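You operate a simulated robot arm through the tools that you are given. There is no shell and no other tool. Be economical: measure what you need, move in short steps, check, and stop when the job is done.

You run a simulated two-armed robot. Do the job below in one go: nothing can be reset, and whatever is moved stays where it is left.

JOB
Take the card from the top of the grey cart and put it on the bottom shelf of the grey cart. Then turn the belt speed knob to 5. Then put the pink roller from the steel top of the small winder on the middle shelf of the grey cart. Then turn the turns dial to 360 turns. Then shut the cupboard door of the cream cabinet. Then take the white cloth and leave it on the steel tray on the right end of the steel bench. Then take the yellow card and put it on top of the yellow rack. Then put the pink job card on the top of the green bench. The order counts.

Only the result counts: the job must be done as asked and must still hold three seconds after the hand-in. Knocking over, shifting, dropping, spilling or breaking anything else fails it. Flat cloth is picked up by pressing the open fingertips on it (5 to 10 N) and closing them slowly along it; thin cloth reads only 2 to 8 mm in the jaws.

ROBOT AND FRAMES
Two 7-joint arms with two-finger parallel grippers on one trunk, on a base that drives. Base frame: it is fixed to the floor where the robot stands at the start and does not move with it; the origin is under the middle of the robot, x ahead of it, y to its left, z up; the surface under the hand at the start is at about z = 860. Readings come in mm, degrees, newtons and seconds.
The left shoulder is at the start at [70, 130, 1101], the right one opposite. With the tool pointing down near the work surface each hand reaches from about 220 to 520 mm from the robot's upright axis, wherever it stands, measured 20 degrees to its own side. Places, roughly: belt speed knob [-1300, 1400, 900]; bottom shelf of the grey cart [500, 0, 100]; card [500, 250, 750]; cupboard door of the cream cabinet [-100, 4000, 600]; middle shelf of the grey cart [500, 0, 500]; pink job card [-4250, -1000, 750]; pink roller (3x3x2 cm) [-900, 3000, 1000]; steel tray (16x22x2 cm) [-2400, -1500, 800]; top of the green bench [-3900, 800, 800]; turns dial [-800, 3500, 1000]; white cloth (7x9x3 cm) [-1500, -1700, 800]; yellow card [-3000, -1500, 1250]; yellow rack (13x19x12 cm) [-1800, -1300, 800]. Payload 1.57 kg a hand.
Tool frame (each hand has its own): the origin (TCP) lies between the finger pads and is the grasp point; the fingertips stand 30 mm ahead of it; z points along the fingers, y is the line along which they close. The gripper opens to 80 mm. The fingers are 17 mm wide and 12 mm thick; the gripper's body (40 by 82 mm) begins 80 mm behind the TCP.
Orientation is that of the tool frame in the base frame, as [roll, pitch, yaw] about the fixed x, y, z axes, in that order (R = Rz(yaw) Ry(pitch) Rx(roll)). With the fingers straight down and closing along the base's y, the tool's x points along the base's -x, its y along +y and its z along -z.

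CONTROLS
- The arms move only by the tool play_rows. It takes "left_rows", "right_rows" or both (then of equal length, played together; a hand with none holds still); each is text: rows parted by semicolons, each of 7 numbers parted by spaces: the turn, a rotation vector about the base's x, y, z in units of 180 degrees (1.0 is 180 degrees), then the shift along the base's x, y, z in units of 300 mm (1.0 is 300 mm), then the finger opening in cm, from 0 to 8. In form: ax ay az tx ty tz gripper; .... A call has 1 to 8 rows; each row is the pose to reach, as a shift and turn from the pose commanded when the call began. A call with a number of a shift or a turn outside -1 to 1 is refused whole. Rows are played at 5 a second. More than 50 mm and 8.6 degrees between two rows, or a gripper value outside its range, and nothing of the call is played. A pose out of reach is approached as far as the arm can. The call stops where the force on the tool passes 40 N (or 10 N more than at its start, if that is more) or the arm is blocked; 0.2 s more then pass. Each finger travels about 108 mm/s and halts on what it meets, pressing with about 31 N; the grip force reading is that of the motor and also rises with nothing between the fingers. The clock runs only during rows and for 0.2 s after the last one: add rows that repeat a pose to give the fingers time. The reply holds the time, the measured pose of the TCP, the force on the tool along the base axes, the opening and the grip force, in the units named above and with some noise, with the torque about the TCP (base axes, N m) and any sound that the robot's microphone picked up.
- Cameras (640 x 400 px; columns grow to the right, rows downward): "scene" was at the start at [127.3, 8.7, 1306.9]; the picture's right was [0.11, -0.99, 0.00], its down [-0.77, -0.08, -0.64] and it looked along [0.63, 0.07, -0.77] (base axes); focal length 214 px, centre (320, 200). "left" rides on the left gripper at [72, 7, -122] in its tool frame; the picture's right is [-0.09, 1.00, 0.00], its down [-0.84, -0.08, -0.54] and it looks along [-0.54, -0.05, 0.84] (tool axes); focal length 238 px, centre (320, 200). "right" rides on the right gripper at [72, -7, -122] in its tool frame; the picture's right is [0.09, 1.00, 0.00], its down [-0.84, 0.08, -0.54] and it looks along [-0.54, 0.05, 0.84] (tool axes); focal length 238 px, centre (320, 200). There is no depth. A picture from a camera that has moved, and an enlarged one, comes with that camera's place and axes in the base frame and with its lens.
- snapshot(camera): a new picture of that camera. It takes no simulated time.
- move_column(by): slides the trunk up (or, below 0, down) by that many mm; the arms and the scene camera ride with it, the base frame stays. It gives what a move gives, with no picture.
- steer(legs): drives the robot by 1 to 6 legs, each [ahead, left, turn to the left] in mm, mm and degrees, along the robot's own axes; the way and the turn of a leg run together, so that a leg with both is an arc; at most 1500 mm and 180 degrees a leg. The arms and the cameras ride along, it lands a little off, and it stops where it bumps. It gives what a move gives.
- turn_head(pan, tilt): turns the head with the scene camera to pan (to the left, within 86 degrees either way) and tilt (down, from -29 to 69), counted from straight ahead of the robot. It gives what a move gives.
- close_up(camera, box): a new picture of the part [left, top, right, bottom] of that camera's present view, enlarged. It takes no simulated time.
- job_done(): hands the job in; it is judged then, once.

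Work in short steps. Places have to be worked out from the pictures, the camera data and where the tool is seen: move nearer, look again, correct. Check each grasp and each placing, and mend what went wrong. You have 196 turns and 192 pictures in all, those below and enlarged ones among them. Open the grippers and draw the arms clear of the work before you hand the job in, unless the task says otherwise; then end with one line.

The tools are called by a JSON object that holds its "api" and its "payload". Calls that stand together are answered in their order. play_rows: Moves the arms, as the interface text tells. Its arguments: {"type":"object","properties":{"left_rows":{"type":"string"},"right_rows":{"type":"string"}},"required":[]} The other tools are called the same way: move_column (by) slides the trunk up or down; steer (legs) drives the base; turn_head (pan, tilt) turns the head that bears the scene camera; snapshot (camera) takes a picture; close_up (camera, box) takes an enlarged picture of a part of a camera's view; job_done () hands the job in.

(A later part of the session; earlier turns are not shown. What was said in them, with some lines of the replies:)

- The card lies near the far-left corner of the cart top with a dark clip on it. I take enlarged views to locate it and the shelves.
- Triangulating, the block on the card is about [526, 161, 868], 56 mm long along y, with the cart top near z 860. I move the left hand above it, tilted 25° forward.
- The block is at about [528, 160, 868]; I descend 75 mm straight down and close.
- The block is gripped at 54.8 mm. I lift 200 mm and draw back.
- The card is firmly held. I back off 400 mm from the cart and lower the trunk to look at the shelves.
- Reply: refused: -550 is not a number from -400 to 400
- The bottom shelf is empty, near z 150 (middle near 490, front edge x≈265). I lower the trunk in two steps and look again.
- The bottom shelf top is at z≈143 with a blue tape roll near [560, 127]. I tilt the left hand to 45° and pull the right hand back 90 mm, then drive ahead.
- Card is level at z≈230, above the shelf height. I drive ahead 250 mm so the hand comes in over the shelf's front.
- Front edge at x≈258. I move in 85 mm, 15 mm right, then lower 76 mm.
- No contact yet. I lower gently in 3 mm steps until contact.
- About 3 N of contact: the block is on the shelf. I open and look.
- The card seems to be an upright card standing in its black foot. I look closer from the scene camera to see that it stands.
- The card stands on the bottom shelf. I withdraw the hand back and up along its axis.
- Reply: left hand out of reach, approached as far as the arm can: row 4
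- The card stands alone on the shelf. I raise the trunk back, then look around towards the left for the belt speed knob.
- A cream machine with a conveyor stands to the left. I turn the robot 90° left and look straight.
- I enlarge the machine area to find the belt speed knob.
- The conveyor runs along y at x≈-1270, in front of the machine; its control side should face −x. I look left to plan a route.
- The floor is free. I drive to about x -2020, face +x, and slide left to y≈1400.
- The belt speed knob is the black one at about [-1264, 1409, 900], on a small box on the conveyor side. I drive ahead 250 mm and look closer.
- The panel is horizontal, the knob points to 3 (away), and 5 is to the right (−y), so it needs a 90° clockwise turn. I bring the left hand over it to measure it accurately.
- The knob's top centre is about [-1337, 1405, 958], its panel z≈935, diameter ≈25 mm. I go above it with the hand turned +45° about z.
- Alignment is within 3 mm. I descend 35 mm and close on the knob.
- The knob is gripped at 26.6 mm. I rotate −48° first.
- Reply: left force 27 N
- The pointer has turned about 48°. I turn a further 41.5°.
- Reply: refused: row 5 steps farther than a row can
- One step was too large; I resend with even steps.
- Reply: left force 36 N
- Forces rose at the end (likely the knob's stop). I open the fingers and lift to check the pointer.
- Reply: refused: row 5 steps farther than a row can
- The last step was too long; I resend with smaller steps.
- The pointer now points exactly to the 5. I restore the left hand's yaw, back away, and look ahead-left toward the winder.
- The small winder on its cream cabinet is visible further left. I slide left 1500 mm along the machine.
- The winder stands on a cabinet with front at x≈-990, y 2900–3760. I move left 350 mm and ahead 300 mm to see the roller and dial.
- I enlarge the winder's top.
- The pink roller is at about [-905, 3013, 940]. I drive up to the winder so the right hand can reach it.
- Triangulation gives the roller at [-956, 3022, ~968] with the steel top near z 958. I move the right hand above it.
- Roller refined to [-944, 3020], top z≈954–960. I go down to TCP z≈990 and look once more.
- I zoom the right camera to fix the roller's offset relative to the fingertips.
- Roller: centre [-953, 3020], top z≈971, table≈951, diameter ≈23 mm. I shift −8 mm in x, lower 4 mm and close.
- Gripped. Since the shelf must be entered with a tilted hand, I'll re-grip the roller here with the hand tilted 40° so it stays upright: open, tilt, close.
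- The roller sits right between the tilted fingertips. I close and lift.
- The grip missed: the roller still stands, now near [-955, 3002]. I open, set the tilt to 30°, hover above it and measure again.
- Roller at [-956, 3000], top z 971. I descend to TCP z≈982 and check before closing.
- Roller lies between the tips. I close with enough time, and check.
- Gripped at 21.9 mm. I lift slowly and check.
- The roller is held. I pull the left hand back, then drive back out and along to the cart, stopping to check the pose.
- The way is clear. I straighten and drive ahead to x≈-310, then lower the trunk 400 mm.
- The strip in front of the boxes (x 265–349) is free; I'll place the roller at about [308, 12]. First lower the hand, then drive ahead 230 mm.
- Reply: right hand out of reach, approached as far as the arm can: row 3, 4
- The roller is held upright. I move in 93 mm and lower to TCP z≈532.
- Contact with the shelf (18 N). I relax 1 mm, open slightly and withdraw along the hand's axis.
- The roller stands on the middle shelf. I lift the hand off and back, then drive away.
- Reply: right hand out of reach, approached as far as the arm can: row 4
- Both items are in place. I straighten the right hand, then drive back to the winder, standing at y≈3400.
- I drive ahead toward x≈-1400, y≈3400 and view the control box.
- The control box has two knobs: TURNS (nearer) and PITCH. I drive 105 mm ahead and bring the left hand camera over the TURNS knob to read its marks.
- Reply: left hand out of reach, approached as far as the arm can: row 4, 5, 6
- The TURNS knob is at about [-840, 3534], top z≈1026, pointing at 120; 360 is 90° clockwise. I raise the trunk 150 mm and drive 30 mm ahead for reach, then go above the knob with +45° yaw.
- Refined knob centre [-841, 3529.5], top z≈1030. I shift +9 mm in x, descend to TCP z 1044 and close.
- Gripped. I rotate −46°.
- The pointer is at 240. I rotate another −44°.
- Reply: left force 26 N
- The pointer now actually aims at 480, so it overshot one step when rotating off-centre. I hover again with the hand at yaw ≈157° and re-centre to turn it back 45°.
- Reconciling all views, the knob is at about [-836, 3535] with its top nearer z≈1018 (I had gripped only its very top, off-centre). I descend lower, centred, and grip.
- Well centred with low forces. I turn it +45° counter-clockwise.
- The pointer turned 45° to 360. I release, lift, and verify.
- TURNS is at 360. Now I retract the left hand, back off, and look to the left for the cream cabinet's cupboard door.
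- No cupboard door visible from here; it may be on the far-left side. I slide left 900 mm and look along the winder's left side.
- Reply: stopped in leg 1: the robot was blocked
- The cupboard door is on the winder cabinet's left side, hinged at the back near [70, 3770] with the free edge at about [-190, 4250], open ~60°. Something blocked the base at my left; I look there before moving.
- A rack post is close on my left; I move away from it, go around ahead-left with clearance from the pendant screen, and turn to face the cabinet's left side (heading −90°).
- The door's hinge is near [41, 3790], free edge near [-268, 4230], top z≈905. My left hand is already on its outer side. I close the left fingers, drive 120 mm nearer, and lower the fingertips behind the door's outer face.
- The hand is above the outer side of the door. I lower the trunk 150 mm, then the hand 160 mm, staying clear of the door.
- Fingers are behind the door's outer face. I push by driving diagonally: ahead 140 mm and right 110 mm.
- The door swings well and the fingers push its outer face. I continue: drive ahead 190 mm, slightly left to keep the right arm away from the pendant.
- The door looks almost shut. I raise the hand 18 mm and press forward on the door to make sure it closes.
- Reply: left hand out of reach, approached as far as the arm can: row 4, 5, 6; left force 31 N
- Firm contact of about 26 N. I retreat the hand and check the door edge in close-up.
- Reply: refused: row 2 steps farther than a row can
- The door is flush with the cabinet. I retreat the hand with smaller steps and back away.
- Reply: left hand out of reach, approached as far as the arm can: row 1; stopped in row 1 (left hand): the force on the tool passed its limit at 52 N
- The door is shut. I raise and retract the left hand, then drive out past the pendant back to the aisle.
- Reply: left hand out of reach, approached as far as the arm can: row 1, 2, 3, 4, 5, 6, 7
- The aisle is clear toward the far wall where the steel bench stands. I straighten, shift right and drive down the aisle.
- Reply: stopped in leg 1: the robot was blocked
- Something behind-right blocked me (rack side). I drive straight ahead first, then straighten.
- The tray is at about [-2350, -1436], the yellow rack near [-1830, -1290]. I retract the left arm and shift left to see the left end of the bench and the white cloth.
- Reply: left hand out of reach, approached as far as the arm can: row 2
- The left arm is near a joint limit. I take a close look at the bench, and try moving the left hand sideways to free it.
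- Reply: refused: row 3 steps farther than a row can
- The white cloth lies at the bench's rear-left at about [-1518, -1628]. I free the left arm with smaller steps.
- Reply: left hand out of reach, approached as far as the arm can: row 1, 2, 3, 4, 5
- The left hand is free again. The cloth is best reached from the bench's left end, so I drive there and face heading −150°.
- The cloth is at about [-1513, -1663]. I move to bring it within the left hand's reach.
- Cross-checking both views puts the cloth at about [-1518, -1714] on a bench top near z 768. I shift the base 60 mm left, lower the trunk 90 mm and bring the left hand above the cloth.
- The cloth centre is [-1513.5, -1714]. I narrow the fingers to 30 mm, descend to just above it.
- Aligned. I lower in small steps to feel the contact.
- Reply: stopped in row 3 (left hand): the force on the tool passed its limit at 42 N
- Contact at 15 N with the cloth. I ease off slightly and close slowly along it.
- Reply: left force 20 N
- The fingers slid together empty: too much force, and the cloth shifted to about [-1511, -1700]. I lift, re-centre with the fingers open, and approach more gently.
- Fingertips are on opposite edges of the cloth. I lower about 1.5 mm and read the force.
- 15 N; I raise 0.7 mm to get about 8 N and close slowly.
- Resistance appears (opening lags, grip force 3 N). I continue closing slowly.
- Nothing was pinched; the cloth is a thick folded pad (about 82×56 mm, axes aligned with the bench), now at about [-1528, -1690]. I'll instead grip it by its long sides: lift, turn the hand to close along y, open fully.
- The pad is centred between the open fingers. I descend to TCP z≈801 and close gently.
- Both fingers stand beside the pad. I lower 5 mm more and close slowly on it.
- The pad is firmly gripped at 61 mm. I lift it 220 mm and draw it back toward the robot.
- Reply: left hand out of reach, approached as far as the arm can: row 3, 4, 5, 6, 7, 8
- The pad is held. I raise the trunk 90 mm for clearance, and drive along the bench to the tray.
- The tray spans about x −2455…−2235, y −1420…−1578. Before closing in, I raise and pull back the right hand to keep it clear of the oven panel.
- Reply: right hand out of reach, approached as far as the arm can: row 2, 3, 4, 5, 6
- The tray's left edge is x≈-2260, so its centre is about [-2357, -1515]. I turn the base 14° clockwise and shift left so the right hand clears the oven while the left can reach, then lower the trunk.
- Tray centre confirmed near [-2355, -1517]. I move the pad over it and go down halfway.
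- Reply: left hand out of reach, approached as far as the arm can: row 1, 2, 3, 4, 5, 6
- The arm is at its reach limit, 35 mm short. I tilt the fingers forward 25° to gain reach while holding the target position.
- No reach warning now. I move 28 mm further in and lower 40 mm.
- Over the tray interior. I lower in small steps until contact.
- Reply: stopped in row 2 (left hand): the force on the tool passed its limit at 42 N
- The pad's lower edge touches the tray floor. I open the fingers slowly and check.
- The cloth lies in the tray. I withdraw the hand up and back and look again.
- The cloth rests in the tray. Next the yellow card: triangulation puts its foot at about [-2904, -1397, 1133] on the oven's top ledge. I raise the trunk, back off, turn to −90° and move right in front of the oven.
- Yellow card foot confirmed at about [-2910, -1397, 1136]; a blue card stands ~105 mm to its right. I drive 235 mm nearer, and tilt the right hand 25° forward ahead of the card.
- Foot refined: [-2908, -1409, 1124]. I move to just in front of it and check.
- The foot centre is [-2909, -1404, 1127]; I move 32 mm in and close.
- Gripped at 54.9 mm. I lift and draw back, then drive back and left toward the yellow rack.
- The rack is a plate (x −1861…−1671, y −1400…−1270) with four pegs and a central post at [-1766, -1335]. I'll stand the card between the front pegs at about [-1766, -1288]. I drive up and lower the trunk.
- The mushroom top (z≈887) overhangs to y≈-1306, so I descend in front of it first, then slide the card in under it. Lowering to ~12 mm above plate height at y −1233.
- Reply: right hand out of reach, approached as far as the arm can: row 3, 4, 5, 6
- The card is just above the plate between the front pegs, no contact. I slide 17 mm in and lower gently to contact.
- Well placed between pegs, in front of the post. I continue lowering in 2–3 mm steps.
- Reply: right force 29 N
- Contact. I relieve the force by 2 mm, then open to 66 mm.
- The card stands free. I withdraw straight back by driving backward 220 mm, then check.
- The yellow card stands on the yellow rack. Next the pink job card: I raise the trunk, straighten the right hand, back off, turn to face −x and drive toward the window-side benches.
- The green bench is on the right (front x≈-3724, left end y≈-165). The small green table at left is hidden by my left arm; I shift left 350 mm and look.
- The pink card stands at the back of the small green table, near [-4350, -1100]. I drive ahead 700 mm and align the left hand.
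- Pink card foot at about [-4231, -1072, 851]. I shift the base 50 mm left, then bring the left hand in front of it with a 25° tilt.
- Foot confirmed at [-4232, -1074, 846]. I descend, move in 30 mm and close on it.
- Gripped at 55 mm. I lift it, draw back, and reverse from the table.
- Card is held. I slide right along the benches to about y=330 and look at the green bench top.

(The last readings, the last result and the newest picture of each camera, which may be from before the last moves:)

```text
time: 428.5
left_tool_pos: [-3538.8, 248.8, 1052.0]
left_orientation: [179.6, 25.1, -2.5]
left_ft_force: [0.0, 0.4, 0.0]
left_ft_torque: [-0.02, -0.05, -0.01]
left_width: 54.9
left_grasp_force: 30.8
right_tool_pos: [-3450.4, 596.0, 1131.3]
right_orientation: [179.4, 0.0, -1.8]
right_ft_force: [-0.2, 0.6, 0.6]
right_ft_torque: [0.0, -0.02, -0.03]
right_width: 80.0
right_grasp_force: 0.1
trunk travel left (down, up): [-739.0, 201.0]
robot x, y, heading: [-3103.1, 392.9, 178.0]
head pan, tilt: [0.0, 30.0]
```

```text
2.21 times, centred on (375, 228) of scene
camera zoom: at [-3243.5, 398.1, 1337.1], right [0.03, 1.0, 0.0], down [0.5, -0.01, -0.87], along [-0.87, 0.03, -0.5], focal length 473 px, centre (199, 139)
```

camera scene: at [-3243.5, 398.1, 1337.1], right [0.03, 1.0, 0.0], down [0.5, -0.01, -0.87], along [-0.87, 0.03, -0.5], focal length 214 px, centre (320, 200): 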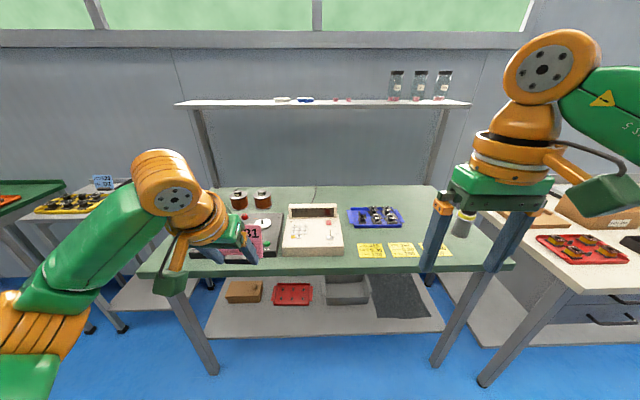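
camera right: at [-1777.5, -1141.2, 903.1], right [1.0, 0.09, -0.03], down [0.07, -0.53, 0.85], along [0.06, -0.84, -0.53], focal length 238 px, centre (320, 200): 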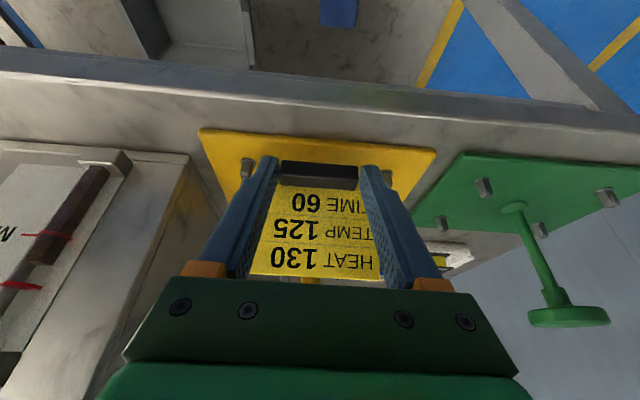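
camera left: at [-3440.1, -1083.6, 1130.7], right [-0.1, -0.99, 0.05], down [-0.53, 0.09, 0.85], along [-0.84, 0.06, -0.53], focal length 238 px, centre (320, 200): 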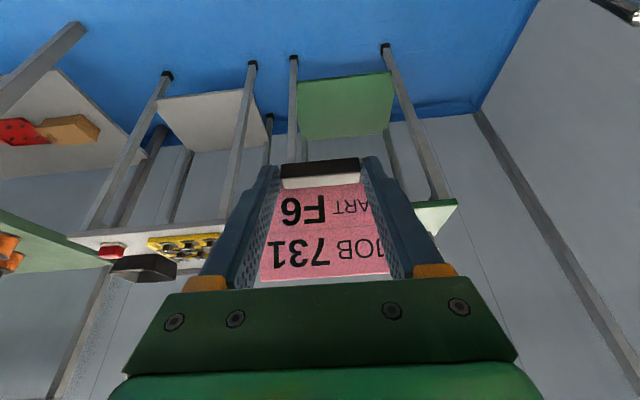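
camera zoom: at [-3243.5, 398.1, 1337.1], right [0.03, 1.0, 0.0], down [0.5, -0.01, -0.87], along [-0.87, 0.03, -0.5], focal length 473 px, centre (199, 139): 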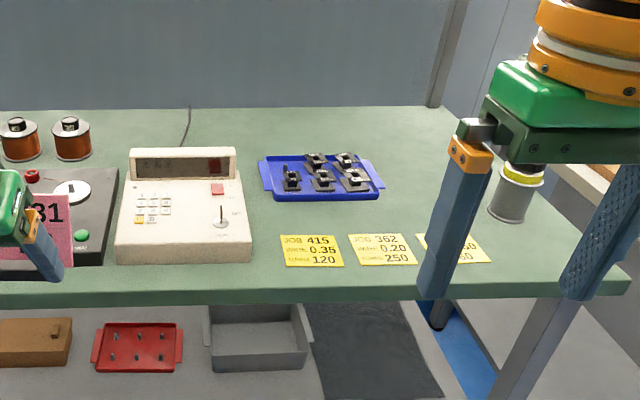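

The strip between the blue tray and the yellow notes (x ≈ −3950…−3859, y ≈ 540–780) is free; I'll put the card at about y 600 there. I drive into position.

{"api": "steer", "payload": {"legs": [[0, -340, 2], [320, 0, 0]]}}

{"api": "turn_head", "payload": {"pan": 10, "tilt": 40}}

{"api": "snapshot", "payload": {"camera": "left"}}

{"api": "snapshot", "payload": {"camera": "scene"}}

```text
time: 432.5
left_tool_pos: [-3843.8, 564.7, 1052.0]
left_orientation: [179.6, 25.2, -0.1]
left_ft_force: [0.7, 0.1, -0.6]
left_ft_torque: [0.01, -0.01, -0.01]
left_width: 54.8
left_grasp_force: 30.9
right_tool_pos: [-3770.8, 916.5, 1133.3]
right_orientation: [179.5, 0.1, 0.6]
right_ft_force: [0.8, 0.1, 0.4]
right_ft_torque: [0.0, 0.02, 0.0]
right_width: 80.2
right_grasp_force: 0.1
trunk travel left (down, up): [-739.0, 201.0]
robot x, y, heading: [-3414.9, 728.0, -179.0]
head pan, tilt: [0.0, 30.0]
```

```text
time: 433.2
left_tool_pos: [-3844.4, 565.6, 1052.3]
left_orientation: [179.6, 25.0, -0.2]
left_ft_force: [-0.2, 0.4, -0.4]
left_ft_torque: [0.03, 0.01, 0.03]
left_width: 55.2
left_grasp_force: 30.9
right_tool_pos: [-3772.0, 916.1, 1131.9]
right_orientation: [179.3, -0.1, 0.6]
right_ft_force: [-0.2, -0.4, -1.2]
right_ft_torque: [-0.01, -0.01, 0.02]
right_width: 79.8
right_grasp_force: 0.1
trunk travel left (down, up): [-739.0, 201.0]
robot x, y, heading: [-3417.4, 727.8, -179.2]
head pan, tilt: [10.0, 40.0]
```

```text
30 pictures are left
camera left: at [-3728.6, 559.9, 1131.0], right [-0.08, -1.0, 0.05], down [-0.53, 0.08, 0.85], along [-0.85, 0.04, -0.53], focal length 238 px, centre (320, 200)
```

left: 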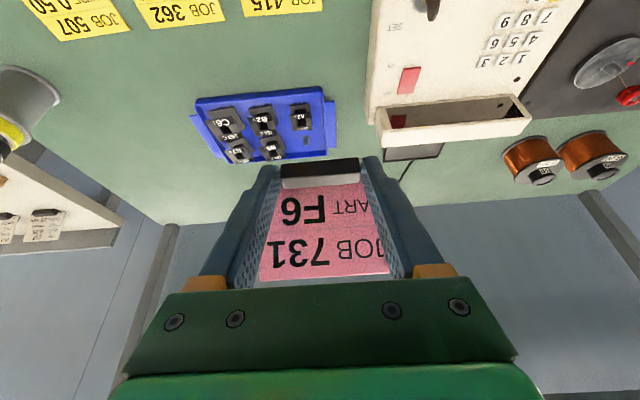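

```text
29 pictures are left
camera scene: at [-3550.0, 713.0, 1321.8], right [-0.19, 0.98, 0.0], down [0.63, 0.12, -0.77], along [-0.75, -0.14, -0.64], focal length 214 px, centre (320, 200)
```

scene: 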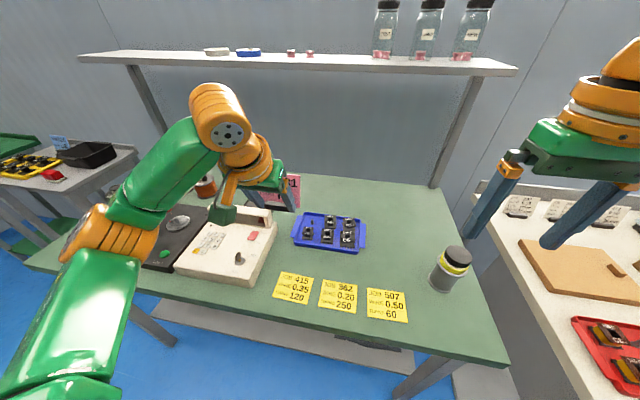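

Bench top z≈788; the strip between notes (far edge x≈-3849) and tray (near edge −3938) is 89 mm deep. I bring the card to [-3888, 615] and lower to just above the bench.

{"api": "play_rows", "payload": {"left_rows": "0 0 0 -0.05 0.08 -0.08 5; 0 0 0 -0.11 0.16 -0.16 5; 0 0 0 -0.11 0.163 -0.3 5; 0 0 0 -0.11 0.163 -0.44 5; 0 0 0 -0.11 0.163 -0.57 5; 0 0 0 -0.11 0.163 -0.69 5; 0 0 0 -0.11 0.163 -0.72 5; 0 0 0 -0.11 0.163 -0.72 5"}}

{"api": "snapshot", "payload": {"camera": "left"}}

{"api": "snapshot", "payload": {"camera": "scene"}}

```text
time: 435.0
left_tool_pos: [-3879.0, 613.8, 833.7]
left_orientation: [179.7, 25.1, 0.0]
left_ft_force: [0.6, 0.1, -0.8]
left_ft_torque: [0.0, 0.0, 0.02]
left_width: 55.1
left_grasp_force: 31.3
right_tool_pos: [-3771.5, 916.9, 1131.6]
right_orientation: [179.4, 0.0, 0.5]
right_ft_force: [-0.1, -0.2, 0.5]
right_ft_torque: [-0.04, -0.01, 0.0]
right_width: 79.8
right_grasp_force: 0.1
trunk travel left (down, up): [-739.0, 201.0]
robot x, y, heading: [-3418.4, 726.8, -179.0]
head pan, tilt: [10.0, 40.0]
```

```text
28 pictures are left
camera left: at [-3762.2, 608.3, 913.2], right [-0.08, -1.0, 0.05], down [-0.53, 0.08, 0.85], along [-0.85, 0.05, -0.53], focal length 238 px, centre (320, 200)
```

left: 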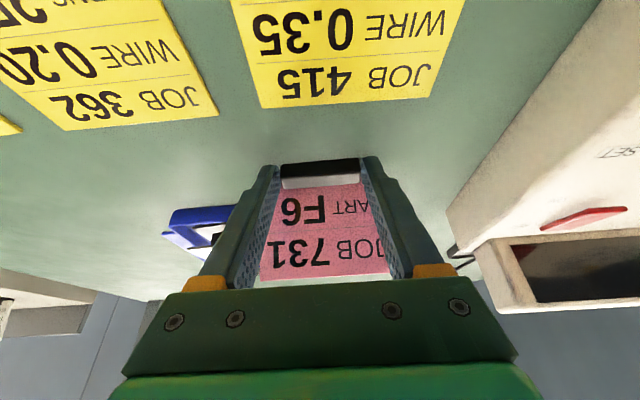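

```text
27 pictures are left
camera scene: at [-3549.7, 713.0, 1321.8], right [-0.19, 0.98, 0.0], down [0.63, 0.12, -0.77], along [-0.75, -0.14, -0.64], focal length 214 px, centre (320, 200)
```

scene: 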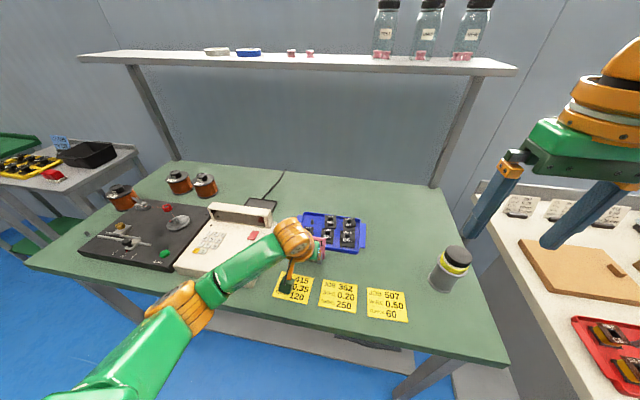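

Clear of the notes and tray. I lower in small steps to contact.

{"api": "play_rows", "payload": {"left_rows": "0 0 0 0 0 -0.015 5; 0 0 0 0 0 -0.03 5; 0 0 0 0 0 -0.038 5; 0 0 0 0 0 -0.038 5"}}

```text
time: 435.8
left_tool_pos: [-3877.8, 614.2, 830.7]
left_orientation: [179.7, 26.3, 0.3]
left_ft_force: [4.3, -0.7, 16.7]
left_ft_torque: [-0.21, 0.06, 0.0]
left_width: 54.7
left_grasp_force: 30.5
right_tool_pos: [-3767.5, 916.2, 1132.9]
right_orientation: [179.2, 0.3, 0.5]
right_ft_force: [-0.5, -0.2, -0.5]
right_ft_torque: [0.02, 0.02, 0.03]
right_width: 79.8
right_grasp_force: 0.1
trunk travel left (down, up): [-739.0, 201.0]
robot x, y, heading: [-3417.8, 732.6, -179.2]
head pan, tilt: [10.0, 40.0]
stopped in row 4 (left hand): the force on the tool passed its limit at 43 N (the readings are from after the stop); the commanded pose is now the measured one
```

Contact with the bench. I ease up 1 mm, open to 66 mm and look.

{"api": "play_rows", "payload": {"left_rows": "0 0 0 0 0 0.003 5; 0 0 0 0 0 0.003 6; 0 0 0 0 0 0.003 6.6; 0 0 0 0 0 0.003 6.6"}}

{"api": "close_up", "payload": {"camera": "left", "box": [200, 120, 440, 280]}}

```text
time: 436.8
left_tool_pos: [-3878.5, 611.8, 831.8]
left_orientation: [179.9, 26.0, 0.2]
left_ft_force: [2.5, -6.8, 14.9]
left_ft_torque: [0.28, -0.03, 0.09]
left_width: 60.0
left_grasp_force: 0.2
right_tool_pos: [-3767.7, 915.3, 1133.9]
right_orientation: [179.4, 0.2, 0.6]
right_ft_force: [-0.5, -0.8, 0.2]
right_ft_torque: [0.02, -0.02, 0.01]
right_width: 80.1
right_grasp_force: 0.0
trunk travel left (down, up): [-739.0, 201.0]
robot x, y, heading: [-3417.7, 728.6, -179.2]
head pan, tilt: [10.0, 40.0]
```

```text
2.50 times, centred on (320, 200) of left
camera zoom: at [-3760.3, 606.2, 907.6], right [-0.08, -1.0, 0.04], down [-0.51, 0.08, 0.85], along [-0.85, 0.04, -0.52], focal length 596 px, centre (320, 200)
```

zoom: 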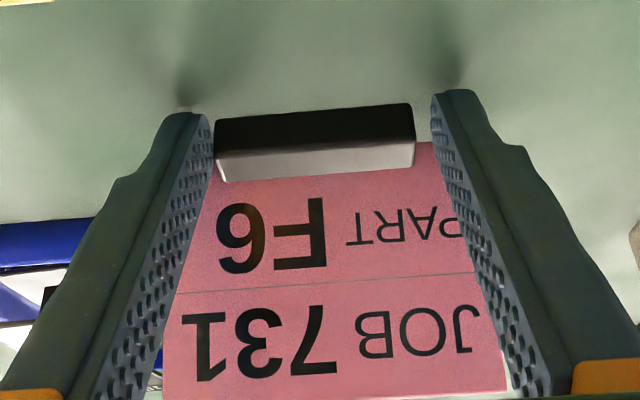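

The fingertips press on the bench, so the opening stuck at 60 mm. I raise 2 mm and open again.

{"api": "play_rows", "payload": {"left_rows": "0 0 0 0 0 0.005 6; 0 0 0 0 0 0.01 6.4; 0 0 0 0 0 0.01 6.8; 0 0 0 0 0 0.01 6.8"}}

{"api": "close_up", "payload": {"camera": "left", "box": [200, 120, 440, 280]}}

```text
time: 437.8
left_tool_pos: [-3881.7, 614.2, 830.7]
left_orientation: [179.8, 25.8, 0.2]
left_ft_force: [1.3, 0.3, 2.5]
left_ft_torque: [0.12, -0.02, -0.06]
left_width: 68.2
left_grasp_force: 0.1
right_tool_pos: [-3771.7, 917.1, 1132.0]
right_orientation: [179.4, 0.0, 0.5]
right_ft_force: [0.1, -0.5, 0.0]
right_ft_torque: [0.01, -0.02, 0.01]
right_width: 80.2
right_grasp_force: 0.0
trunk travel left (down, up): [-739.0, 201.0]
robot x, y, heading: [-3417.7, 730.1, -179.2]
head pan, tilt: [10.0, 40.0]
```

```text
2.50 times, centred on (320, 200) of left
camera zoom: at [-3763.3, 608.1, 908.3], right [-0.08, -1.0, 0.04], down [-0.52, 0.08, 0.85], along [-0.85, 0.05, -0.52], focal length 596 px, centre (320, 200)
```

zoom: 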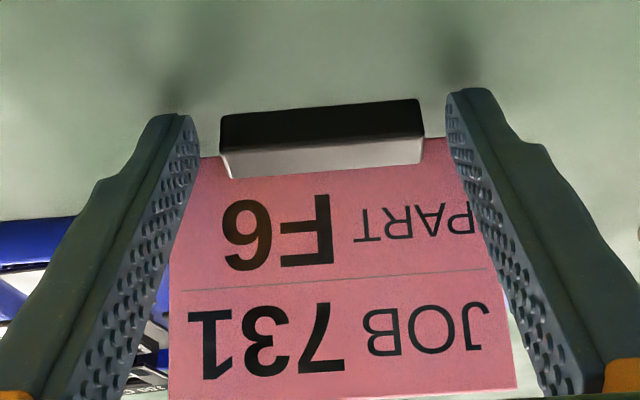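

Free on both sides. I withdraw back and up, then drive away from the bench and check.

{"api": "play_rows", "payload": {"left_rows": "0 0 0 0.03 0 0.02 6.8; 0 0 0 0.09 0 0.07 6.8; 0 0 0 0.15 0 0.16 7.5; 0 0 0 0.2 0 0.28 8; 0 0 0 0.22 0 0.42 8; 0 0 0 0.24 0 0.56 8; 0 0 0 0.24 0 0.7 8"}}

{"api": "steer", "payload": {"legs": [[-350, 0, 0]]}}

{"api": "snapshot", "payload": {"camera": "scene"}}

{"api": "close_up", "payload": {"camera": "scene", "box": [230, 160, 430, 270]}}

```text
time: 439.4
left_tool_pos: [-3809.7, 612.8, 1041.4]
left_orientation: [179.8, 25.9, 0.2]
left_ft_force: [-0.1, -0.2, -0.2]
left_ft_torque: [-0.01, 0.02, 0.01]
left_width: 80.0
left_grasp_force: 0.1
right_tool_pos: [-3771.7, 917.4, 1131.3]
right_orientation: [179.3, 0.1, 0.5]
right_ft_force: [0.5, -0.2, 0.4]
right_ft_torque: [0.0, 0.01, -0.01]
right_width: 80.1
right_grasp_force: 0.0
trunk travel left (down, up): [-739.0, 201.0]
robot x, y, heading: [-3415.3, 732.1, -179.3]
head pan, tilt: [10.0, 40.0]
```

```text
time: 441.7
left_tool_pos: [-3459.7, 614.7, 1040.0]
left_orientation: [179.8, 25.7, 0.5]
left_ft_force: [0.1, -0.2, -0.1]
left_ft_torque: [-0.01, 0.0, -0.02]
left_width: 79.9
left_grasp_force: 0.0
right_tool_pos: [-3423.2, 919.6, 1130.6]
right_orientation: [179.3, -0.1, 1.0]
right_ft_force: [0.0, 0.3, -0.8]
right_ft_torque: [0.0, -0.03, 0.04]
right_width: 80.1
right_grasp_force: 0.0
trunk travel left (down, up): [-739.0, 201.0]
robot x, y, heading: [-3064.5, 734.4, -178.8]
head pan, tilt: [10.0, 40.0]
```

```text
24 pictures are left
camera scene: at [-3200.3, 717.9, 1321.6], right [-0.19, 0.98, 0.0], down [0.63, 0.12, -0.77], along [-0.75, -0.15, -0.64], focal length 214 px, centre (320, 200)
```

scene: 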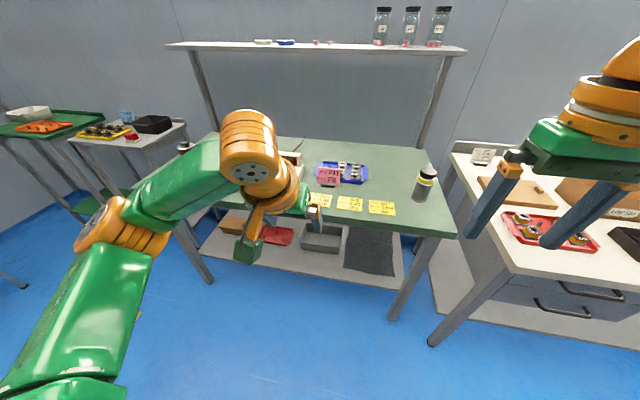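

```text
3.20 times, centred on (330, 215) of scene
camera zoom: at [-3200.3, 717.9, 1321.6], right [-0.19, 0.98, 0.0], down [0.63, 0.12, -0.77], along [-0.75, -0.15, -0.64], focal length 686 px, centre (288, 152)
```

zoom: 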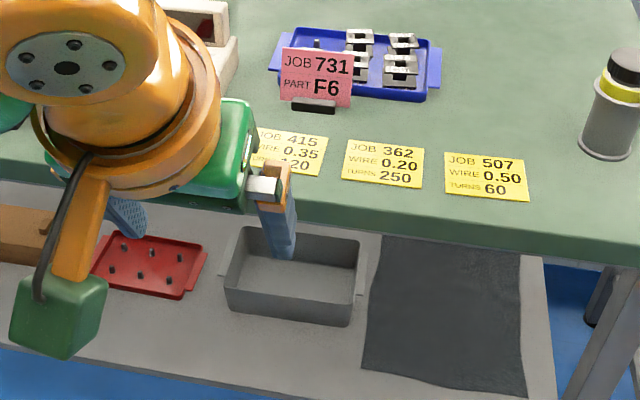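

The pink job card stands on the green bench, all other steps were checked in order, and both grippers are open and clear. I hand the job in.

{"api": "job_done", "payload": {}}

```text
The job is handed in.
```

All eight steps are done in the order you asked, each was checked by camera, and the job is handed in. The TURNS dial briefly overshot to 480 before I set it back to 360. The robot base was also stopped twice by something it bumped near the blue storage rack; nothing looked shifted, but I did not check the rack closely.
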